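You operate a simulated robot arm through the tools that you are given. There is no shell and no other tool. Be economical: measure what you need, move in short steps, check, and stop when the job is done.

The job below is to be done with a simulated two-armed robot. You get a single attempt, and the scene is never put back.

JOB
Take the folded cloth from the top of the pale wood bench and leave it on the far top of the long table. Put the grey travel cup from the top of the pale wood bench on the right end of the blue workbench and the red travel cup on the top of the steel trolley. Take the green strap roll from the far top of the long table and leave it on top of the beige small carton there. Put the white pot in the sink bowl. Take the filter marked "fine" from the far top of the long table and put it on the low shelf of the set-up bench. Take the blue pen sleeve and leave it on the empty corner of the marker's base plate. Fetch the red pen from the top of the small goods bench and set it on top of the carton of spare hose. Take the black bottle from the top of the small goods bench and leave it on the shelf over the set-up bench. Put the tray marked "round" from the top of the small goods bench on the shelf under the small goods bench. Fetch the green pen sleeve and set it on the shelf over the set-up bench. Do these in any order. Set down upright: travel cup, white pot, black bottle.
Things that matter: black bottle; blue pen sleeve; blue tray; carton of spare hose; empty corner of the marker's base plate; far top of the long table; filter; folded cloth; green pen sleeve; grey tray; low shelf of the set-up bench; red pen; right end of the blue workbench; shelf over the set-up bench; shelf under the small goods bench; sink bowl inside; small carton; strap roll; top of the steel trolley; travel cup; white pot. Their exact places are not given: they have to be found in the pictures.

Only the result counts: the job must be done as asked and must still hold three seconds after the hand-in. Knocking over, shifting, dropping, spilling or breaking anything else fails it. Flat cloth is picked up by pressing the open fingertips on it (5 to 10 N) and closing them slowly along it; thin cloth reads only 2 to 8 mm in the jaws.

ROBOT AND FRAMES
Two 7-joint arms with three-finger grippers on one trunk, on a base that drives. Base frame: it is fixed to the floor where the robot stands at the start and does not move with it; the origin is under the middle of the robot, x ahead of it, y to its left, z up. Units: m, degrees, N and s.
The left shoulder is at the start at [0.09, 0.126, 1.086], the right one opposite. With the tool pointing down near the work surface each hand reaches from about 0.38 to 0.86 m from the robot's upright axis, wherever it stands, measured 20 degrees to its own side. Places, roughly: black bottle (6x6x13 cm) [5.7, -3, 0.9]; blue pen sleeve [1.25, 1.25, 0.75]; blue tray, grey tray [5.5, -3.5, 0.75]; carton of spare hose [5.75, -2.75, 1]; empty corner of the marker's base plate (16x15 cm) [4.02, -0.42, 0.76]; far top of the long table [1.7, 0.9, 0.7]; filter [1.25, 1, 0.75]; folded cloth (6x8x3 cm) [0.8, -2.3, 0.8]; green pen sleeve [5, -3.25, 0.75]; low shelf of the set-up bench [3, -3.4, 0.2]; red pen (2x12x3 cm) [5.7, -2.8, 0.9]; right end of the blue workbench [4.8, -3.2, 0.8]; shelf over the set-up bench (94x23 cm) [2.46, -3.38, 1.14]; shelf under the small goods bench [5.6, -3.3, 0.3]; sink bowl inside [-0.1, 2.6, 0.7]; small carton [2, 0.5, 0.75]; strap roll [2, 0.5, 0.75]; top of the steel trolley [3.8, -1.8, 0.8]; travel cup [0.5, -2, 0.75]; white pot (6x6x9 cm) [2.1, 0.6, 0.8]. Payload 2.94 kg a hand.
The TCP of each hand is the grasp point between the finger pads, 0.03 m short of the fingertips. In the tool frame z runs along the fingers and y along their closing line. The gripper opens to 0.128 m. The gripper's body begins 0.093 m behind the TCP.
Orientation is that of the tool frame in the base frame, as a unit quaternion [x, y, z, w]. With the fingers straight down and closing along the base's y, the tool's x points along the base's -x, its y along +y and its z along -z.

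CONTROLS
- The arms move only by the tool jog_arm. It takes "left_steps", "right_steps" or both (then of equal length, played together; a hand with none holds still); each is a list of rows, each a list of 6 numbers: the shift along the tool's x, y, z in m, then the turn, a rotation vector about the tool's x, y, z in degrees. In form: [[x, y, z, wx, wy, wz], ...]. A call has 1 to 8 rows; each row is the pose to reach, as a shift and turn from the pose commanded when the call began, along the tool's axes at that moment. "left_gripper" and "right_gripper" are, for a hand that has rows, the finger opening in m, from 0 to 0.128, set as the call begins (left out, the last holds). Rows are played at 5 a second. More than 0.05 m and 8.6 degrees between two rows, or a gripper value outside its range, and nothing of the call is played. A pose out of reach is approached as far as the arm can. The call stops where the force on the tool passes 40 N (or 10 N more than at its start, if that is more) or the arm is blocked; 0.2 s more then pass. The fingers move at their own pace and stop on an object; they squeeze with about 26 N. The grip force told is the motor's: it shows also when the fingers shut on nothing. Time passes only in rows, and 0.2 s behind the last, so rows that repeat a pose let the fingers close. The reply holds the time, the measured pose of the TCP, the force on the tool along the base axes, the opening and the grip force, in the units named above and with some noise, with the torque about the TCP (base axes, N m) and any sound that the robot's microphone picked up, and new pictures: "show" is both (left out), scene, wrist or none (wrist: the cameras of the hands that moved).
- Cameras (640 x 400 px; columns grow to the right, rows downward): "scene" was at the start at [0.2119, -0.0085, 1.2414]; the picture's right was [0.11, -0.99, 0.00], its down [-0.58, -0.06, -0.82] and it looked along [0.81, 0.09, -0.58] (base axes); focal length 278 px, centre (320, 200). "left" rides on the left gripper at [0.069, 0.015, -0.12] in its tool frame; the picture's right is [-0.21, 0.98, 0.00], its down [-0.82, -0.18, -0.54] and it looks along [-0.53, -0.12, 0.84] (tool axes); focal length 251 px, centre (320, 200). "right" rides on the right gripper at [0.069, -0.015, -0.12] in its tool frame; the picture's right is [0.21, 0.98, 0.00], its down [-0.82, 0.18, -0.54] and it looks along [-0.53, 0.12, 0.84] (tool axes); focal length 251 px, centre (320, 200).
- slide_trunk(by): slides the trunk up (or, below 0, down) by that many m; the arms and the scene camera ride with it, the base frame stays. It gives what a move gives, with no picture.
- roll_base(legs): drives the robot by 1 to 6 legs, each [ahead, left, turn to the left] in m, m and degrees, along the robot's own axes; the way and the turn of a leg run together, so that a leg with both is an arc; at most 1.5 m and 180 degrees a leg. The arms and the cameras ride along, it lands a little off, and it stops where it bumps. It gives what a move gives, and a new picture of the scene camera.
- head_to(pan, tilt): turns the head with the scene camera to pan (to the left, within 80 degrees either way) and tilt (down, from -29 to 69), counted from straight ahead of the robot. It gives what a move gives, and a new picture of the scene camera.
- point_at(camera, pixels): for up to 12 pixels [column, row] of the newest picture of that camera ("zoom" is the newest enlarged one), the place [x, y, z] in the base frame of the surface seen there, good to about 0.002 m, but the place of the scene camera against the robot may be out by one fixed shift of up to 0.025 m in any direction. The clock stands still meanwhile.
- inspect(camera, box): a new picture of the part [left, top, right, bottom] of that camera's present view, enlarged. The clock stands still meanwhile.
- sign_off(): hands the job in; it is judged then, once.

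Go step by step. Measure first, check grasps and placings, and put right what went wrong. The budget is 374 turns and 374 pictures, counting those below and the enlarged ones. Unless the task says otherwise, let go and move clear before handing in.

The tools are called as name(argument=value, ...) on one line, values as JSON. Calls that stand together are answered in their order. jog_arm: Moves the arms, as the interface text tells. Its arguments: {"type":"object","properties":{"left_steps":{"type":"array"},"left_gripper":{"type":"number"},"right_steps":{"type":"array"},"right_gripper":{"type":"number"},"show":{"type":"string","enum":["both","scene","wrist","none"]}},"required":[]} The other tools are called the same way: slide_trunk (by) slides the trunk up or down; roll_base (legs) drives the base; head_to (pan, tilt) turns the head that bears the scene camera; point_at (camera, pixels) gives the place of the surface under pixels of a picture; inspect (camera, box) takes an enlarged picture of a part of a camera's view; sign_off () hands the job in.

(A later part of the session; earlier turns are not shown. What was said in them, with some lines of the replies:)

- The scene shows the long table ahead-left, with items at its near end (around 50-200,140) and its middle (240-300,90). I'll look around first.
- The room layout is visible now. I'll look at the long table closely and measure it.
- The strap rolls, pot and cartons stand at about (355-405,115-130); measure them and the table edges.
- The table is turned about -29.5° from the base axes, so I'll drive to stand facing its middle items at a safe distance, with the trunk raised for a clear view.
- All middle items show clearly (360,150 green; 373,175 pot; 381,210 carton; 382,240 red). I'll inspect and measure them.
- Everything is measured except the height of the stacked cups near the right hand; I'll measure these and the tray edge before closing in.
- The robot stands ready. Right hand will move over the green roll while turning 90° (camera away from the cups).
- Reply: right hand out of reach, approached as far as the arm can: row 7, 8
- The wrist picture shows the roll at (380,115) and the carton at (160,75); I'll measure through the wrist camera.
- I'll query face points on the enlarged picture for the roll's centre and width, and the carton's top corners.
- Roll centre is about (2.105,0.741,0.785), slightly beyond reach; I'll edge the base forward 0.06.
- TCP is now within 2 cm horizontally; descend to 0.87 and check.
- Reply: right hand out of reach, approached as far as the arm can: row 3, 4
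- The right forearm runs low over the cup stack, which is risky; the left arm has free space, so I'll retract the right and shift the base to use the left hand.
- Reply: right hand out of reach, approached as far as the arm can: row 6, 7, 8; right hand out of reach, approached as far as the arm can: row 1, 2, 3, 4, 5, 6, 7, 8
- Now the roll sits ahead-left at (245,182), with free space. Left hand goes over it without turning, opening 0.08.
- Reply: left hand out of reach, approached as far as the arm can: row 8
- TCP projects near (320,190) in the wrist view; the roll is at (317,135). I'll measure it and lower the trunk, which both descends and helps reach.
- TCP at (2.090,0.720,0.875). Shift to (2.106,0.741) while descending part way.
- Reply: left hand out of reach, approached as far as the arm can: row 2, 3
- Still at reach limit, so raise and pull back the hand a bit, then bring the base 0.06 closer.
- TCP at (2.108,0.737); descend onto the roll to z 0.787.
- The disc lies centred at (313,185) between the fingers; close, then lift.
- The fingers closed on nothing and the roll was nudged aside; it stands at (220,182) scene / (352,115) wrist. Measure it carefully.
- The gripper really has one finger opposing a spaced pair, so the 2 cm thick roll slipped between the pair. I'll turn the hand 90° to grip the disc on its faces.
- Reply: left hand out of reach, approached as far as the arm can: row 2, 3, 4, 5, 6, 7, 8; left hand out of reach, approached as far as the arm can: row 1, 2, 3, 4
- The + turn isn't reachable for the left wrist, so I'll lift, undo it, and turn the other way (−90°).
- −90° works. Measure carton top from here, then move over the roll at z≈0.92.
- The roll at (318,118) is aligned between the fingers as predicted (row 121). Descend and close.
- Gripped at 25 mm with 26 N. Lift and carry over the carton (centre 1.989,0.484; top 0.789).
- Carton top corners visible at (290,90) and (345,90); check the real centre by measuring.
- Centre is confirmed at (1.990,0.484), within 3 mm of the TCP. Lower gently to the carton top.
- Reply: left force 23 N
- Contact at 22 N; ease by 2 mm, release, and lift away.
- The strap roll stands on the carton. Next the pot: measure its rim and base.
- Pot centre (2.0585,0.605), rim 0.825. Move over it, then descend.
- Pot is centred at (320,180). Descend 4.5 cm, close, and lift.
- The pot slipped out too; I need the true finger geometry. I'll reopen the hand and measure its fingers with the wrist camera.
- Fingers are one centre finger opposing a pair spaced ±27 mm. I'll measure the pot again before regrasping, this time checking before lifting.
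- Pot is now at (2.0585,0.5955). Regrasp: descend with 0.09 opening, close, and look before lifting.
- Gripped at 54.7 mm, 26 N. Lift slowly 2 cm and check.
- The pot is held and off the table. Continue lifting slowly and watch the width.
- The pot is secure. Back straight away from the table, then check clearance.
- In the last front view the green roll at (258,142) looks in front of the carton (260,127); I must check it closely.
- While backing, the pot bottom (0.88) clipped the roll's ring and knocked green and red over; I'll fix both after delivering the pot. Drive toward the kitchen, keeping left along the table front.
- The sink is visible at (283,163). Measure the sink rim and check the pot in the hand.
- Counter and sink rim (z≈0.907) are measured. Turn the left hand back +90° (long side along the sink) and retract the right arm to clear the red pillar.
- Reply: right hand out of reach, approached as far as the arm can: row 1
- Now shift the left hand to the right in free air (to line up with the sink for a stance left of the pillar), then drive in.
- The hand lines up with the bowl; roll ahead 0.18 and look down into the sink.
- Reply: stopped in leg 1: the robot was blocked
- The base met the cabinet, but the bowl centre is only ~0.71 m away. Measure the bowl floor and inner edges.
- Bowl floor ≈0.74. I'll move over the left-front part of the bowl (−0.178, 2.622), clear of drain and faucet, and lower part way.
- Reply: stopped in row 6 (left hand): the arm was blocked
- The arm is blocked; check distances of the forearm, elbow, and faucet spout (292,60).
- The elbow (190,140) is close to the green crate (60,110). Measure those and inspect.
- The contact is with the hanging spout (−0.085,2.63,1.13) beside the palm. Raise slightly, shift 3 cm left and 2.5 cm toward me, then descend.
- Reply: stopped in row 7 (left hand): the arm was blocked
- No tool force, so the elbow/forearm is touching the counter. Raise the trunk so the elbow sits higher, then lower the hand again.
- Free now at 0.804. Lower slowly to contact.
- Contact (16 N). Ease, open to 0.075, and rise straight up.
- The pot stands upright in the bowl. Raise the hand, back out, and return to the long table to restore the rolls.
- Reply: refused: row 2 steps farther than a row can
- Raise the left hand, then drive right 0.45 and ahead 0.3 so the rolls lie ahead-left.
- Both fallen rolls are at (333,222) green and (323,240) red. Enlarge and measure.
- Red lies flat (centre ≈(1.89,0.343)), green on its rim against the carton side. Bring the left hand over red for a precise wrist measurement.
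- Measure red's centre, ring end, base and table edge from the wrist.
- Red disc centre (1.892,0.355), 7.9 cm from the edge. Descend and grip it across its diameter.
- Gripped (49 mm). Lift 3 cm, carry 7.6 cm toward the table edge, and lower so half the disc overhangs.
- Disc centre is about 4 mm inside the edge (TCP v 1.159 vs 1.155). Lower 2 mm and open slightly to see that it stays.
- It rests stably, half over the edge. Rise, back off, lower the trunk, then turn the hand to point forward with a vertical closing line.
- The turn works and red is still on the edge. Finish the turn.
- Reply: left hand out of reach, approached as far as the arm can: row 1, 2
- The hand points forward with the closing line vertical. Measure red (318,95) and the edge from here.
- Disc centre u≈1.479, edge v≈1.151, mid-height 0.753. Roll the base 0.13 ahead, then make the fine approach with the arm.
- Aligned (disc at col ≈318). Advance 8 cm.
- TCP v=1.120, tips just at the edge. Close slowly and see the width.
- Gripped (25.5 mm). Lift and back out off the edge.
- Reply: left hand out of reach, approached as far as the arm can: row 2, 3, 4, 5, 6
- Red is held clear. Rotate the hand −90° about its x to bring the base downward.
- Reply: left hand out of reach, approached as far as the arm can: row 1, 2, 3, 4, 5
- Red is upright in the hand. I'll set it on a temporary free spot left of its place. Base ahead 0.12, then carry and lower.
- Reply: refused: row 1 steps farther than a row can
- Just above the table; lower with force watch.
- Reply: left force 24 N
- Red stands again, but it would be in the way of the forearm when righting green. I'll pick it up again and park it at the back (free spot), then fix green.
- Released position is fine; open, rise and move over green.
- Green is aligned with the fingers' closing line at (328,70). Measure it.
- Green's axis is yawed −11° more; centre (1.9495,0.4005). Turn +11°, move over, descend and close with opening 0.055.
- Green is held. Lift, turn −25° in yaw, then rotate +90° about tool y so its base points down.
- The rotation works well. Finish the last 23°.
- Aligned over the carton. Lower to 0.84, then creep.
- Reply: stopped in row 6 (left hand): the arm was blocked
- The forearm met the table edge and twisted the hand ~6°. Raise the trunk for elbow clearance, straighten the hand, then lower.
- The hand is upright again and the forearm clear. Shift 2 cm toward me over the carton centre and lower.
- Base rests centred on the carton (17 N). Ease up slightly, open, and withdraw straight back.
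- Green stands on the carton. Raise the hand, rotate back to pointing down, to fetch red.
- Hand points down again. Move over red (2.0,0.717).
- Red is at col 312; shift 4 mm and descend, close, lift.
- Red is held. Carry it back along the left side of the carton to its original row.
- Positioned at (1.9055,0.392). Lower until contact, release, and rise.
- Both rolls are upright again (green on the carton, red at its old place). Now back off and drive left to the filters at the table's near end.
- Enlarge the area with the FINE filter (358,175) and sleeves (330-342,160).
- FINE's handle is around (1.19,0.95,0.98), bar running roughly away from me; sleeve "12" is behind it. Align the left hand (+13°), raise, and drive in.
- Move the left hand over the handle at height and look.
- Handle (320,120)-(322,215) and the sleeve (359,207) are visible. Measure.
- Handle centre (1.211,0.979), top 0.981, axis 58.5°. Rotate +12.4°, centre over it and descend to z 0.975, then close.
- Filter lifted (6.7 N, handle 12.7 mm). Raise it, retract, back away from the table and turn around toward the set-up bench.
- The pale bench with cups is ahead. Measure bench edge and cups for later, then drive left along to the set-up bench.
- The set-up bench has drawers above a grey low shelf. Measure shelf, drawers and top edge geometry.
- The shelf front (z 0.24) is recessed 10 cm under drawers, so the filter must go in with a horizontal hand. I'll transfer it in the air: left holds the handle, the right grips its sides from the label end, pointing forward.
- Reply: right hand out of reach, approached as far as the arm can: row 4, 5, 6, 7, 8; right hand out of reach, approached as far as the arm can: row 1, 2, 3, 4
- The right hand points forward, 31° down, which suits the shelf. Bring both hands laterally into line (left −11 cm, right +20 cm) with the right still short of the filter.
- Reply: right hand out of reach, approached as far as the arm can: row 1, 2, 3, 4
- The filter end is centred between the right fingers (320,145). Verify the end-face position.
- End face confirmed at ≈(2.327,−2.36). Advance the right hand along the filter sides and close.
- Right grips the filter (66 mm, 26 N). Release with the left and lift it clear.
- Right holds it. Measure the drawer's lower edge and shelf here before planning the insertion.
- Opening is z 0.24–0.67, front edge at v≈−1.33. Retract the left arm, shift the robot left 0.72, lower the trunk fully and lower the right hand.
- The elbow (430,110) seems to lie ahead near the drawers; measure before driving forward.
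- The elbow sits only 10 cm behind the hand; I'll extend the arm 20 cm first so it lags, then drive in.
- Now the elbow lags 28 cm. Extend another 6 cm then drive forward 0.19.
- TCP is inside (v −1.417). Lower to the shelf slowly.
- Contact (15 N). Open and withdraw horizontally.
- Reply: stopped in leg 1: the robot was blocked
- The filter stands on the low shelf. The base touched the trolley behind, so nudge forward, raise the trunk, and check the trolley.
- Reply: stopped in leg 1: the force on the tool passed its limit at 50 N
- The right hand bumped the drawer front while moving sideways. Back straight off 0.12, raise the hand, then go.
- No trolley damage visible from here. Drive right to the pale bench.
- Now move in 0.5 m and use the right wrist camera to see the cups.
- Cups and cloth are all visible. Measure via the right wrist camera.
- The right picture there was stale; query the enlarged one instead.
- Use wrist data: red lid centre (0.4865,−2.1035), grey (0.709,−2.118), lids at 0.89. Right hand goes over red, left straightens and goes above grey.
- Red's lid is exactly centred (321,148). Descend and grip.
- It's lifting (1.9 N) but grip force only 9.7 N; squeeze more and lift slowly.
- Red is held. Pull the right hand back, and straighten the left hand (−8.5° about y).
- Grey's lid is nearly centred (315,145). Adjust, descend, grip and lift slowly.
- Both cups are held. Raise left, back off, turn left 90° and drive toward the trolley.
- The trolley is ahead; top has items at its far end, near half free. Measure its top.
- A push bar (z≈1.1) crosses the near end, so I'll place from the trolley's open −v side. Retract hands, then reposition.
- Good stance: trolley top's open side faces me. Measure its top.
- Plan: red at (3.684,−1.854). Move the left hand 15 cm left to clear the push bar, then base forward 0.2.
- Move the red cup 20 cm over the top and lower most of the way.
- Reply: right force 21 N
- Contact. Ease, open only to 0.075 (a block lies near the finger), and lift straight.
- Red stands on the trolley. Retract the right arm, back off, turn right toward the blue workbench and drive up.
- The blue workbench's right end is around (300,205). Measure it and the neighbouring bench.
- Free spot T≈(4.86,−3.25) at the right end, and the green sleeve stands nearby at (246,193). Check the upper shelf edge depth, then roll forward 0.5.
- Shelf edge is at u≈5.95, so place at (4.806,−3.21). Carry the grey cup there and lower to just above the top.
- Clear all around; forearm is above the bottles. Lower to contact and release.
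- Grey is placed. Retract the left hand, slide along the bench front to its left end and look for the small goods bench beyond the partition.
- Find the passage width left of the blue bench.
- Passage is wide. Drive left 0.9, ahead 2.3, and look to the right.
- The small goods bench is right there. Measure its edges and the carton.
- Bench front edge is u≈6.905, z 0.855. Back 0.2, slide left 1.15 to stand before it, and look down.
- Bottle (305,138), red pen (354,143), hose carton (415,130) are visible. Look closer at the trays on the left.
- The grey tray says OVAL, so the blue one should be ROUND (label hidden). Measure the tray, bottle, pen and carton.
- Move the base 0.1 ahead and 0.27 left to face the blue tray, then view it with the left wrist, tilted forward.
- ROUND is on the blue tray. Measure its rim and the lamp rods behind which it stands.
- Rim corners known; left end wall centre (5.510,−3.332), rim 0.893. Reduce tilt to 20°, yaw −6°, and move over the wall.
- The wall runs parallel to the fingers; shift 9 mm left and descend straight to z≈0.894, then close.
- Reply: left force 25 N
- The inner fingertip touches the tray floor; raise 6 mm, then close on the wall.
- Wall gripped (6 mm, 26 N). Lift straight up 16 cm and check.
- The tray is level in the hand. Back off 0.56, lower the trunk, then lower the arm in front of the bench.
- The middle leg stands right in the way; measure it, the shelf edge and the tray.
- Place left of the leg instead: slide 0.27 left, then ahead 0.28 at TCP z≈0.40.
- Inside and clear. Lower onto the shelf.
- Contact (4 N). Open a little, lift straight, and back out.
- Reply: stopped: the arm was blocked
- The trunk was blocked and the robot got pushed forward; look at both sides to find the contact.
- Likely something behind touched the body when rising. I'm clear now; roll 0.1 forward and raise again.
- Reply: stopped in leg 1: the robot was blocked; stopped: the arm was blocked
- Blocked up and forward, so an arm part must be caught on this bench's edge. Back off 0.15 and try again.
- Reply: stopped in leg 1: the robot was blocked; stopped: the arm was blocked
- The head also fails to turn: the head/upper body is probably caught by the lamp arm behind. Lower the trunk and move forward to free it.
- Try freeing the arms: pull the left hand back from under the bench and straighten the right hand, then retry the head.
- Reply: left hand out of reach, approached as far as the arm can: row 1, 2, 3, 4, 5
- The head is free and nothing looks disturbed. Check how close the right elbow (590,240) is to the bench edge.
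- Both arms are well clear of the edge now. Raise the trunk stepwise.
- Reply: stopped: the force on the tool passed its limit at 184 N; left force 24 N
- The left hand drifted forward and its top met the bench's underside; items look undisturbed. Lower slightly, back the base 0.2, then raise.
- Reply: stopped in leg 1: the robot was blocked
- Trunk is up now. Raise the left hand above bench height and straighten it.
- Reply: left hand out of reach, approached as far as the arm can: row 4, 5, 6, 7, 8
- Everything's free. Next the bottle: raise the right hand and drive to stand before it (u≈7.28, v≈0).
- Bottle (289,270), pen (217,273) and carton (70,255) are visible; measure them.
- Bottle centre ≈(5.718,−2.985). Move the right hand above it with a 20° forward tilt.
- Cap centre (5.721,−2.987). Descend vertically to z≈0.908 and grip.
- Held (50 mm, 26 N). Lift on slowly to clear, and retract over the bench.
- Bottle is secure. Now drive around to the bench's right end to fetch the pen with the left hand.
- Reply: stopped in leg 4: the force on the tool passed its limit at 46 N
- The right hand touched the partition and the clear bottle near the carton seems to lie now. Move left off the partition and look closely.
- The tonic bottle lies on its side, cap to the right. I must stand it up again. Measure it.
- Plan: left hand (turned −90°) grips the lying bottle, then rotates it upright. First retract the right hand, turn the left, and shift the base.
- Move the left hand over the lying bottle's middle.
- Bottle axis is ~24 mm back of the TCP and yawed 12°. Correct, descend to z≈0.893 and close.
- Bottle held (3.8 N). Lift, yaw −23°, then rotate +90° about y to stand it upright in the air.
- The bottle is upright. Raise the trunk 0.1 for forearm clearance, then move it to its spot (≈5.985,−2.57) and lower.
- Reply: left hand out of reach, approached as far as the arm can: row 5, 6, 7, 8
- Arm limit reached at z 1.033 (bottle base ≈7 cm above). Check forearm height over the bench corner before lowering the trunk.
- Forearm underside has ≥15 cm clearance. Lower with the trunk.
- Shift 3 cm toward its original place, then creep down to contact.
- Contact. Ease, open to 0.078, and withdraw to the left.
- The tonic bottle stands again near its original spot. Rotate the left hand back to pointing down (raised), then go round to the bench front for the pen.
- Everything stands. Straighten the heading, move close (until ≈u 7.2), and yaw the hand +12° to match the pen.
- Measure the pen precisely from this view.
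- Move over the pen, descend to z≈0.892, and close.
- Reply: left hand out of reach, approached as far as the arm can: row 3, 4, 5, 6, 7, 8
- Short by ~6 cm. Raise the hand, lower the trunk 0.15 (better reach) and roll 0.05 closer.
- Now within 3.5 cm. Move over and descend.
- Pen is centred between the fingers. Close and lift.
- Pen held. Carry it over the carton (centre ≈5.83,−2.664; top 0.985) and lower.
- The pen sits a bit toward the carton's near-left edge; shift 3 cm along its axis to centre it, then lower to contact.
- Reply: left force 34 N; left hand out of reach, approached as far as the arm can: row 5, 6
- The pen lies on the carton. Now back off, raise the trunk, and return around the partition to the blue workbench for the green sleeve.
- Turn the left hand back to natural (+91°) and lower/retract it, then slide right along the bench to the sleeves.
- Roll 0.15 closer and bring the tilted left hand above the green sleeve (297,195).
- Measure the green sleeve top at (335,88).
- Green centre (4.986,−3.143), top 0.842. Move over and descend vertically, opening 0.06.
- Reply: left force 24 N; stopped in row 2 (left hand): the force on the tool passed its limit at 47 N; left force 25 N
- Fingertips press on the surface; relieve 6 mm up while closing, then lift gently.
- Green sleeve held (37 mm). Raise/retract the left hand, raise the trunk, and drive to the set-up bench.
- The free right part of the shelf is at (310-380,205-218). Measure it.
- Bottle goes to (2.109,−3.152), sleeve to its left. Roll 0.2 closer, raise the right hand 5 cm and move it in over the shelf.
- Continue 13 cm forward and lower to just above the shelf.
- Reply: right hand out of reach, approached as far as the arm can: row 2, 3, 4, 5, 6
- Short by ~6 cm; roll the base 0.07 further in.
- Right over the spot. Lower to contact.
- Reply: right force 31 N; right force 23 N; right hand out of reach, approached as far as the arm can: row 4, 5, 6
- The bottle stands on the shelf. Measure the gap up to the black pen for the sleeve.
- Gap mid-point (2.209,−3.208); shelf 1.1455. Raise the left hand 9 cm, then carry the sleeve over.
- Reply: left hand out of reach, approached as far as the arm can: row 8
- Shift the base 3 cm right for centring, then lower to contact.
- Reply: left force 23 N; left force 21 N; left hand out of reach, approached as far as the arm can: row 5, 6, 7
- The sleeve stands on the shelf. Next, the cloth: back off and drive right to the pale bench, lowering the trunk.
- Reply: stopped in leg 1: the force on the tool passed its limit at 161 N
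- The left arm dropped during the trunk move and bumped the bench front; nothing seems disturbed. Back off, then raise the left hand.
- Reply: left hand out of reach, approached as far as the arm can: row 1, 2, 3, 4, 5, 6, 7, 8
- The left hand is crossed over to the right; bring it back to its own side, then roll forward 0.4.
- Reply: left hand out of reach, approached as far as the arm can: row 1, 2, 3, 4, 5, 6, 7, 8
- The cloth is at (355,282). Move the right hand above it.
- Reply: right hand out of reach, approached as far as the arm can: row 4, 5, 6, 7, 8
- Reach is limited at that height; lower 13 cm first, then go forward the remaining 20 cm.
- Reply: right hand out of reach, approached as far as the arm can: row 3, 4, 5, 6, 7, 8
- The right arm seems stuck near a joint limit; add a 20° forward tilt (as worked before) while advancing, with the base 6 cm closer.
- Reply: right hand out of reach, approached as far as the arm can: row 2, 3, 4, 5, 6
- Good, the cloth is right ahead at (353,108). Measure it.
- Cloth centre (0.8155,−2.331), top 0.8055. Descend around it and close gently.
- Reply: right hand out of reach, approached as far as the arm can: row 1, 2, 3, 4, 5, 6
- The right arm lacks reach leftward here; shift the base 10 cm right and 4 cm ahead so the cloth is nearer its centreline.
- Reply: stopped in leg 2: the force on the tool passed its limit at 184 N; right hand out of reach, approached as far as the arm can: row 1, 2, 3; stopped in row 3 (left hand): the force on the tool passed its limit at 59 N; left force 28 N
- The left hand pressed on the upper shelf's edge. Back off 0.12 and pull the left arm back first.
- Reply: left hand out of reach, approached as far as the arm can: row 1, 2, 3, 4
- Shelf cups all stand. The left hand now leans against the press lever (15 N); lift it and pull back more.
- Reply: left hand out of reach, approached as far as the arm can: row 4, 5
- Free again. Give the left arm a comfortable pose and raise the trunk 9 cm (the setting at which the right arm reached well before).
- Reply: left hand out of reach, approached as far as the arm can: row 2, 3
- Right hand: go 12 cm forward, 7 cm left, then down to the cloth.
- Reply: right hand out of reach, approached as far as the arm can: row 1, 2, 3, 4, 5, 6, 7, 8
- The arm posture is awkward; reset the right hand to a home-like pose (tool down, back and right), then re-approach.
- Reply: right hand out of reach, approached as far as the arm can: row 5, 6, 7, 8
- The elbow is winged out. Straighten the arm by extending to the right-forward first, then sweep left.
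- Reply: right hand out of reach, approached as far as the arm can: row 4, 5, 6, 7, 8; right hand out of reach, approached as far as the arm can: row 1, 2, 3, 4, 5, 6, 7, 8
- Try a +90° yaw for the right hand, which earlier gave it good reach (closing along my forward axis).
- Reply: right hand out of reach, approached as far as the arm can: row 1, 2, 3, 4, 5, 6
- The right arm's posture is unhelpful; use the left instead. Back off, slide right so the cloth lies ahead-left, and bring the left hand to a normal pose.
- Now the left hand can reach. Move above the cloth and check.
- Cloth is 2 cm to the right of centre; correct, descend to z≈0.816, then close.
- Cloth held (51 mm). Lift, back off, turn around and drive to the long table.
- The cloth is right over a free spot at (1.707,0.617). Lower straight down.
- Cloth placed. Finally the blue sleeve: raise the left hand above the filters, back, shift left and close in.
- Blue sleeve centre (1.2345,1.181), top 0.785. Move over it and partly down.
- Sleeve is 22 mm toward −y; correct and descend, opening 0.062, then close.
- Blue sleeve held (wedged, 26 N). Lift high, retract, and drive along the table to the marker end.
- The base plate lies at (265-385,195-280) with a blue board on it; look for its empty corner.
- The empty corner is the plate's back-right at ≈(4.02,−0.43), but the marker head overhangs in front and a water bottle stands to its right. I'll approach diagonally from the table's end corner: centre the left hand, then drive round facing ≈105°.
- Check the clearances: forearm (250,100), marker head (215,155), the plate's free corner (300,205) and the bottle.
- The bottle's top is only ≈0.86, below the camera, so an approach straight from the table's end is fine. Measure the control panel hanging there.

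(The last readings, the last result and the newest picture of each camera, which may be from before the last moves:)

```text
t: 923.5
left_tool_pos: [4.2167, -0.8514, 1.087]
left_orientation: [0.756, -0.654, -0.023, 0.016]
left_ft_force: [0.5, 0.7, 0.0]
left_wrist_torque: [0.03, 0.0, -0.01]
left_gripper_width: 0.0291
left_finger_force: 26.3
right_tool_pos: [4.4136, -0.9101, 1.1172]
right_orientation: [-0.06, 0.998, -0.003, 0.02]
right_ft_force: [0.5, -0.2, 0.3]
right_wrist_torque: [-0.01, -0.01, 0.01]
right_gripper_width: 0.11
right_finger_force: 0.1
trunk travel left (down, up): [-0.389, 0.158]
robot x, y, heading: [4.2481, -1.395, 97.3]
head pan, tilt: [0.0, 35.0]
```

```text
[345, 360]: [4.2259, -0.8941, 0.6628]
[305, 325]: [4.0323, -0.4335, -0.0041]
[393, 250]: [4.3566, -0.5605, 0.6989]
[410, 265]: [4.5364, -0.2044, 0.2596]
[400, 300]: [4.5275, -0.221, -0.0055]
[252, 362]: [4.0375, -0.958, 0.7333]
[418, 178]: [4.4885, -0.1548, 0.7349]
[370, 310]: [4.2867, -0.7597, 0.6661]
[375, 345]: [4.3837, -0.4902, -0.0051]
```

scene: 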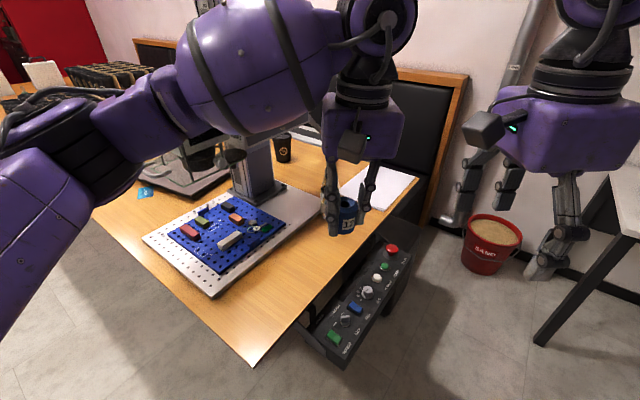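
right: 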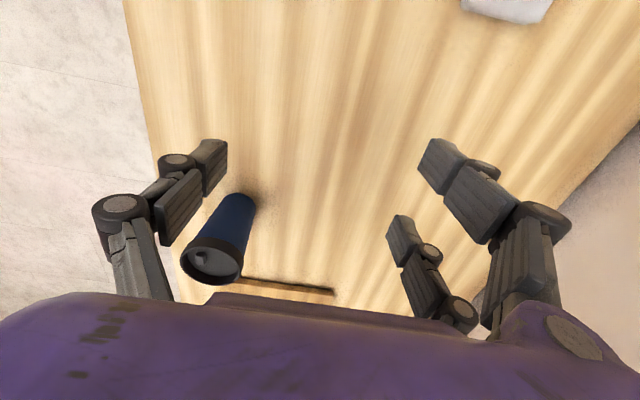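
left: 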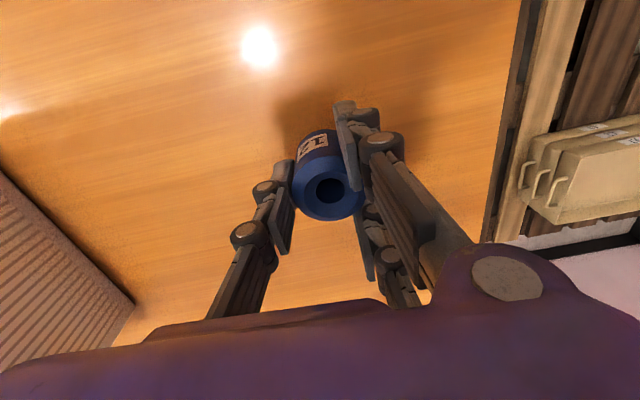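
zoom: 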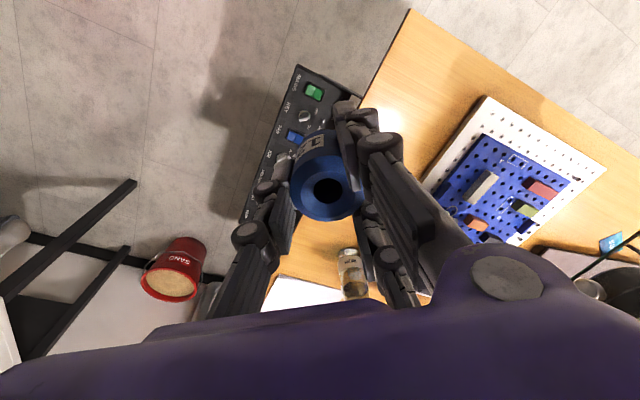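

Check the sand bucket's and side desk's positions so the new stance is free.

point_at(camera="scene", pixels=[[488, 272], [465, 240], [520, 240], [460, 215], [540, 340], [590, 280], [430, 300]])

```text
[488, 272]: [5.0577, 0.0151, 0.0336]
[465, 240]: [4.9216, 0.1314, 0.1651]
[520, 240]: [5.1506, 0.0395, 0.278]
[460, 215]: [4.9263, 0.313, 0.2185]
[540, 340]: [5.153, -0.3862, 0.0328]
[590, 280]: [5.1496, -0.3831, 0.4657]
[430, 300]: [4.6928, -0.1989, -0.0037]
```

Free. Turn to face along the table from its end and slide into place.

roll_base(legs=[[0, 0, 52.8], [-0.14, 0, 0], [0, -0.8, 0]])

inspect(camera="left", box=[0, 0, 640, 400])

```text
t: 934.1
left_tool_pos: [4.3251, -0.4637, 1.0872]
left_orientation: [0.966, -0.258, -0.015, 0.025]
left_ft_force: [0.0, -0.1, 0.0]
left_wrist_torque: [-0.01, 0.0, -0.02]
left_gripper_width: 0.0287
left_finger_force: 25.9
right_tool_pos: [4.4921, -0.3458, 1.1155]
right_orientation: [-0.491, 0.871, 0.006, 0.019]
right_ft_force: [0.6, 1.0, 0.5]
right_wrist_torque: [-0.03, 0.01, 0.01]
right_gripper_width: 0.1098
right_finger_force: 0.1
trunk travel left (down, up): [-0.389, 0.158]
robot x, y, heading: [4.7719, -0.7747, 149.1]
head pan, tilt: [0.0, 35.0]
```

scene: 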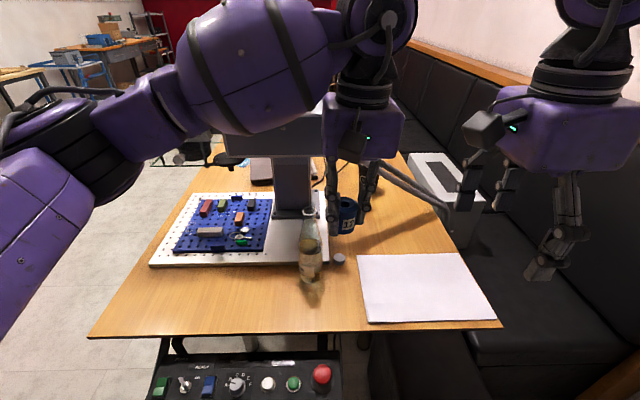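

```text
1.00 times, centred on (320, 200) of left (not enlarged: the box is as wide or as high as the picture)
```

zoom: 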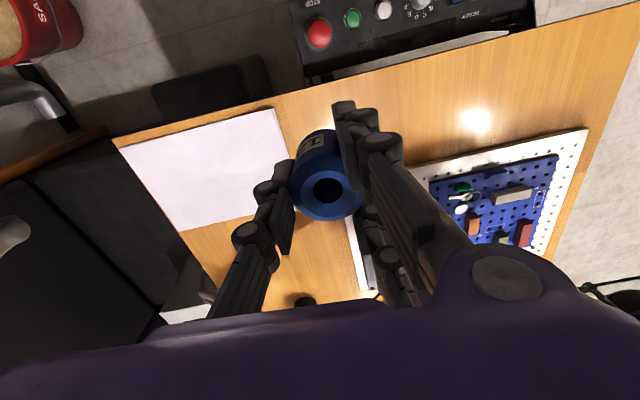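

point_at(camera="scene", pixels=[[285, 245], [280, 232], [292, 228], [322, 230], [322, 262], [275, 262], [308, 212], [311, 265], [312, 240], [338, 258], [290, 160], [340, 215]])

```text
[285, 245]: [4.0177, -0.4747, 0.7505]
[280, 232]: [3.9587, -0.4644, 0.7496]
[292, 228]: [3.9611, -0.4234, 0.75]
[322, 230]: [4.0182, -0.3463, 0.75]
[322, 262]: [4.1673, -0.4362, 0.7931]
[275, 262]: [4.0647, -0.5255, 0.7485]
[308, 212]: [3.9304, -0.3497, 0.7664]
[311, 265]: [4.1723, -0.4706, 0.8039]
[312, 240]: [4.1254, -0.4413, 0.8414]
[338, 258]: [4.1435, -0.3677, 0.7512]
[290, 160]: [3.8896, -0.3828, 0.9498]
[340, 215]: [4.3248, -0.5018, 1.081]
```

Check the grey housing above the plate ((230-325,130-155)) — it may overhang the corner.

point_at(camera="scene", pixels=[[315, 145], [290, 148], [255, 145], [235, 145], [318, 130], [275, 155], [300, 137], [322, 152]])

inspect(camera="scene", box=[140, 90, 400, 300])

```text
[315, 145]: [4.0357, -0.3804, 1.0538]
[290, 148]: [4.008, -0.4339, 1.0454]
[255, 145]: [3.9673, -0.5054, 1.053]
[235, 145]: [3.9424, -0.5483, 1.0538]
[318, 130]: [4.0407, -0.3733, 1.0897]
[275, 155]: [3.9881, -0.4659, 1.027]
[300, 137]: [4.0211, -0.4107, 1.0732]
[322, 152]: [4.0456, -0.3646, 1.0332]
```

```text
1.90 times, centred on (270, 195) of scene
```

zoom: 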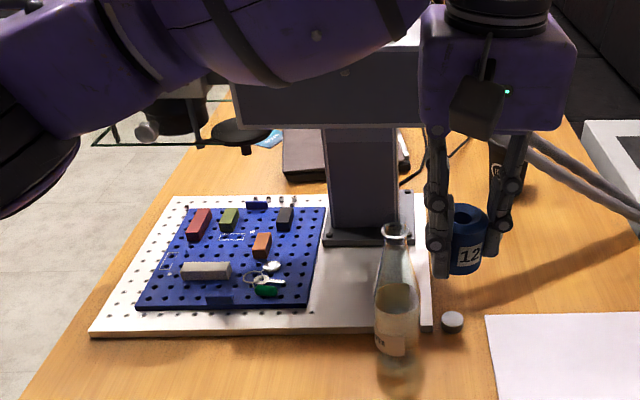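

The housing's near face is right above the corner centre (u≈3.712, z≥1.02), so go in tilted 30° and low, aiming at (4.00,−0.462). First tilt, shift left 16 cm and lower in front of the plate.

jog_arm(left_steps=[[0, 0.02, 0.01, 0, -4, 0], [0, 0.04, 0.03, 0, -8, 0], [0, 0.06, 0.05, 0, -12, 0], [0, 0.08, 0.08, 0, -16, 0], [0, 0.1, 0.11, 0, -20, 0], [0, 0.12, 0.14, 0, -24, 0], [0, 0.14, 0.165, 0, -28, 0], [0, 0.157, 0.18, 0, -31, 0]], show="wrist")

```text
t: 935.9
left_tool_pos: [4.2399, -0.6125, 0.9167]
left_orientation: [0.927, -0.254, -0.273, -0.046]
left_ft_force: [0.1, 0.4, -0.3]
left_wrist_torque: [-0.02, -0.01, -0.02]
left_gripper_width: 0.0288
left_finger_force: 26.3
right_tool_pos: [4.4916, -0.3473, 1.1163]
right_orientation: [-0.491, 0.871, 0.006, 0.019]
right_ft_force: [0.0, -0.5, 0.9]
right_wrist_torque: [0.0, 0.02, 0.01]
right_gripper_width: 0.1099
right_finger_force: 0.1
trunk travel left (down, up): [-0.389, 0.158]
robot x, y, heading: [4.7686, -0.7743, 149.5]
head pan, tilt: [0.0, 35.0]
```

left: 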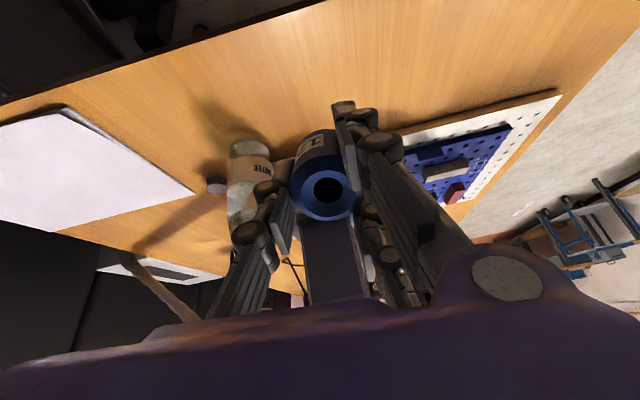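

Verify the bottle and plate edges with the wrist camera before going in.

point_at(camera="left", pixels=[[250, 148], [262, 165], [240, 200], [232, 170], [285, 165], [405, 140], [480, 125], [410, 165], [330, 250], [285, 270]])

```text
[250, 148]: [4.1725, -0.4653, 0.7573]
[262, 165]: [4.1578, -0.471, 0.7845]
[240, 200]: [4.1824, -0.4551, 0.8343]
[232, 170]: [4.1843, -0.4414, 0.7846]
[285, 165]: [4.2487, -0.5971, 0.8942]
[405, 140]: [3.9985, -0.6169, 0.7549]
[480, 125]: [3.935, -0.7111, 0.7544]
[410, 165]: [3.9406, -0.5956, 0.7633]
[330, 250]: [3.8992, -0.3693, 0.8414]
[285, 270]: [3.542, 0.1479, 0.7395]
```

Clear by ≥2 cm on both sides. Slide in along a straight slanted path to just above the plate.

jog_arm(left_steps=[[-0.0257, 0, 0.0338, 0, 0, 0], [-0.0513, 0, 0.0676, 0, 0, 0], [-0.077, -0.001, 0.1014, 0, 0, 0], [-0.1027, -0.002, 0.1351, 0, 0, 0], [-0.1284, -0.003, 0.1689, 0, 0, 0], [-0.154, -0.003, 0.2027, 0, 0, 0], [-0.1797, -0.003, 0.2365, 0, 0, 0]])

```text
t: 937.5
left_tool_pos: [3.9986, -0.4705, 0.8091]
left_orientation: [0.927, -0.255, -0.271, -0.046]
left_ft_force: [0.7, -0.3, -0.8]
left_wrist_torque: [0.01, -0.03, 0.0]
left_gripper_width: 0.0284
left_finger_force: 25.7
right_tool_pos: [4.4913, -0.3451, 1.1156]
right_orientation: [-0.491, 0.871, 0.006, 0.018]
right_ft_force: [0.3, 0.8, 0.2]
right_wrist_torque: [-0.01, 0.02, -0.01]
right_gripper_width: 0.1097
right_finger_force: 0.1
trunk travel left (down, up): [-0.389, 0.158]
robot x, y, heading: [4.7683, -0.7762, 149.4]
head pan, tilt: [0.0, 35.0]
```

scene: 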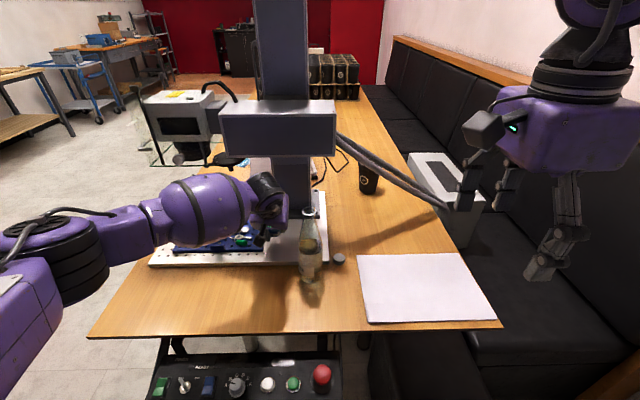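
left: 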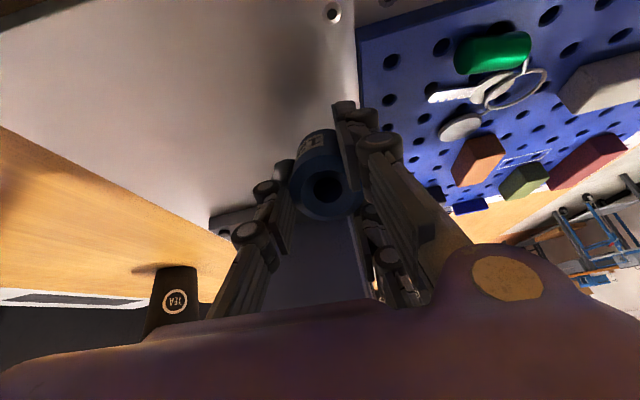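

Over the free corner; shift 1.5 cm away from the board, then lower to contact.

jog_arm(left_steps=[[0, -0.008, 0, 0, 0, 0], [0, -0.015, 0, 0, 0, 0], [0.003, -0.015, 0.004, 0, 0, 0], [0.006, -0.015, 0.008, 0, 0, 0], [0.008, -0.015, 0.012, 0, 0, 0], [0.01, -0.015, 0.016, 0, 0, 0]], show="none")

```text
t: 938.9
left_tool_pos: [4.0049, -0.4591, 0.7985]
left_orientation: [0.925, -0.254, -0.277, -0.048]
left_ft_force: [4.0, -3.7, 33.5]
left_wrist_torque: [-0.28, 0.05, 0.05]
left_gripper_width: 0.0288
left_finger_force: 26.2
right_tool_pos: [4.4941, -0.3488, 1.1179]
right_orientation: [-0.491, 0.871, 0.008, 0.018]
right_ft_force: [-0.4, 0.6, 0.2]
right_wrist_torque: [0.0, 0.01, 0.0]
right_gripper_width: 0.11
right_finger_force: 0.2
trunk travel left (down, up): [-0.389, 0.158]
robot x, y, heading: [4.7678, -0.775, 149.4]
head pan, tilt: [0.0, 35.0]
```

Contact (34 N). The sleeve is tilted with the hand (≈30°, below its tipping angle), so ease slightly, open and let it settle, then withdraw back along the path.

jog_arm(left_steps=[[-0.003, 0, -0.005, 0, 0, 0], [-0.003, 0, -0.005, 0, 0, 0]], show="none")

jog_arm(left_steps=[[0, 0, 0, 0, 0, 0], [0, 0, 0, 0, 0, 0], [0, 0, 0, 0, 0, 0], [0, 0, -0.015, 0, 0, 0], [0, 0, -0.04, 0, 0, 0]], left_gripper=0.056, show="wrist")

```text
t: 939.5
left_tool_pos: [4.0051, -0.459, 0.7989]
left_orientation: [0.926, -0.255, -0.274, -0.046]
left_ft_force: [-6.7, 1.0, 21.1]
left_wrist_torque: [0.03, 0.41, -0.01]
left_gripper_width: 0.0287
left_finger_force: 26.7
right_tool_pos: [4.4926, -0.3465, 1.1167]
right_orientation: [-0.49, 0.871, 0.007, 0.018]
right_ft_force: [-0.4, 0.0, -0.3]
right_wrist_torque: [-0.02, -0.03, 0.03]
right_gripper_width: 0.1098
right_finger_force: 0.0
trunk travel left (down, up): [-0.389, 0.158]
robot x, y, heading: [4.7694, -0.7747, 149.3]
head pan, tilt: [0.0, 35.0]
```

```text
t: 940.7
left_tool_pos: [4.0265, -0.468, 0.8302]
left_orientation: [0.927, -0.254, -0.271, -0.045]
left_ft_force: [0.7, 0.4, 0.6]
left_wrist_torque: [-0.03, 0.01, -0.01]
left_gripper_width: 0.0559
left_finger_force: 0.1
right_tool_pos: [4.4916, -0.3475, 1.1153]
right_orientation: [-0.49, 0.871, 0.007, 0.019]
right_ft_force: [-1.2, -0.2, -1.1]
right_wrist_torque: [-0.01, 0.01, -0.04]
right_gripper_width: 0.1097
right_finger_force: 0.1
trunk travel left (down, up): [-0.389, 0.158]
robot x, y, heading: [4.7697, -0.771, 149.3]
head pan, tilt: [0.0, 35.0]
```

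left: 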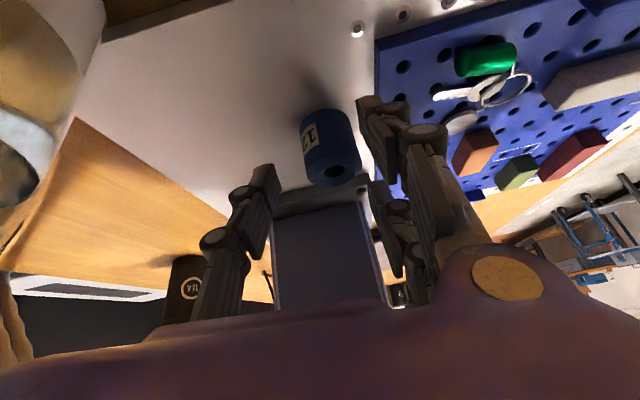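

The sleeve stands on the free corner. Withdraw along the same path.

jog_arm(left_steps=[[0.022, 0.002, -0.031, 0, 0, 0], [0.045, 0.004, -0.062, 0, 0, 0], [0.068, 0.006, -0.093, 0, 0, 0], [0.091, 0.008, -0.125, 0, 0, 0], [0.114, 0.01, -0.156, 0, 0, 0], [0.137, 0.01, -0.187, 0, 0, 0], [0.159, 0.01, -0.218, 0, 0, 0]], show="scene")

roll_base(legs=[[-0.2, 0, 0]])

inspect(camera="scene", box=[140, 120, 400, 320])

```text
t: 942.3
left_tool_pos: [4.2418, -0.6, 0.9293]
left_orientation: [0.927, -0.255, -0.272, -0.046]
left_ft_force: [0.7, -0.3, 0.1]
left_wrist_torque: [-0.04, 0.02, 0.01]
left_gripper_width: 0.0562
left_finger_force: 0.2
right_tool_pos: [4.4918, -0.3461, 1.1165]
right_orientation: [-0.491, 0.871, 0.007, 0.019]
right_ft_force: [-0.2, -0.3, -0.1]
right_wrist_torque: [0.03, -0.03, -0.02]
right_gripper_width: 0.1101
right_finger_force: 0.1
trunk travel left (down, up): [-0.389, 0.158]
robot x, y, heading: [4.7693, -0.774, 149.7]
head pan, tilt: [0.0, 35.0]
```

scene: 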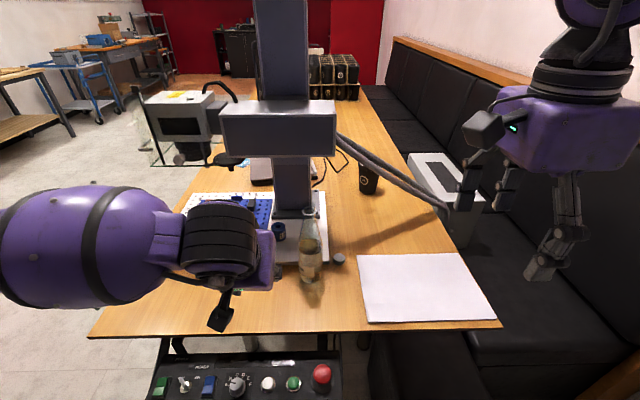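

```text
t: 943.9
left_tool_pos: [4.407, -0.6959, 0.9314]
left_orientation: [0.927, -0.256, -0.272, -0.046]
left_ft_force: [0.3, -0.1, 0.0]
left_wrist_torque: [-0.01, 0.02, -0.05]
left_gripper_width: 0.0559
left_finger_force: 0.2
right_tool_pos: [4.66, -0.4423, 1.1162]
right_orientation: [-0.488, 0.873, 0.006, 0.02]
right_ft_force: [-0.2, 1.1, 0.5]
right_wrist_torque: [0.01, 0.04, 0.01]
right_gripper_width: 0.1101
right_finger_force: 0.0
trunk travel left (down, up): [-0.389, 0.158]
robot x, y, heading: [4.9356, -0.8743, 149.3]
head pan, tilt: [0.0, 35.0]
```

scene: 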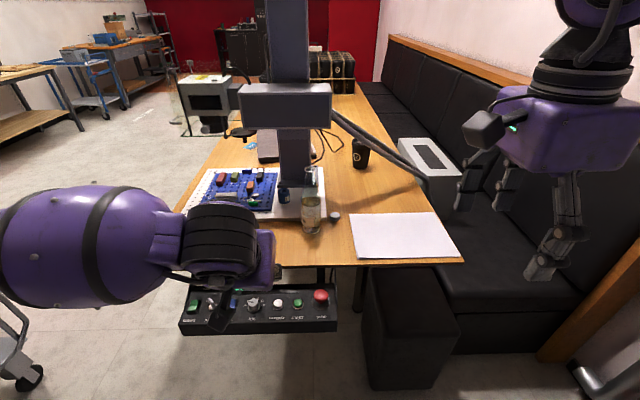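

```text
2.00 times, centred on (270, 220) of scene
```

zoom: 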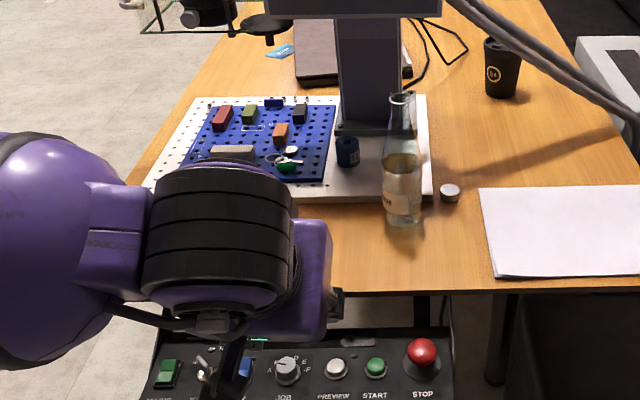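

The blue sleeve stands on the plate's free corner, both hands are empty and clear, and every item has been placed. Handing in.

sign_off()

```text
The job is handed in.
```

I placed all eleven items and handed the job in, but along the way I knocked several other things over or bumped them.

- **Strap rolls:** while I was backing away, the pot knocked the green roll off its carton. It fell into the red roll. I stood both up again, and the red one is back at about its original place.
- **Tonic water bottle:** I knocked it over on the small goods bench. I stood it upright again close to where it had been.
- **Bumps:** the base touched the sink cabinet, the trolley and something behind me at the small goods bench. The hands or arms touched the set-up bench drawers, the tap, the partition, the pale bench's front edge, its upper shelf and a press lever. They also hit the underside of the small goods bench. I saw nothing broken, and the trolley still looked upright, but I could not confirm that nothing shifted.

The cups, pot and black bottle were all standing upright when I last saw them.
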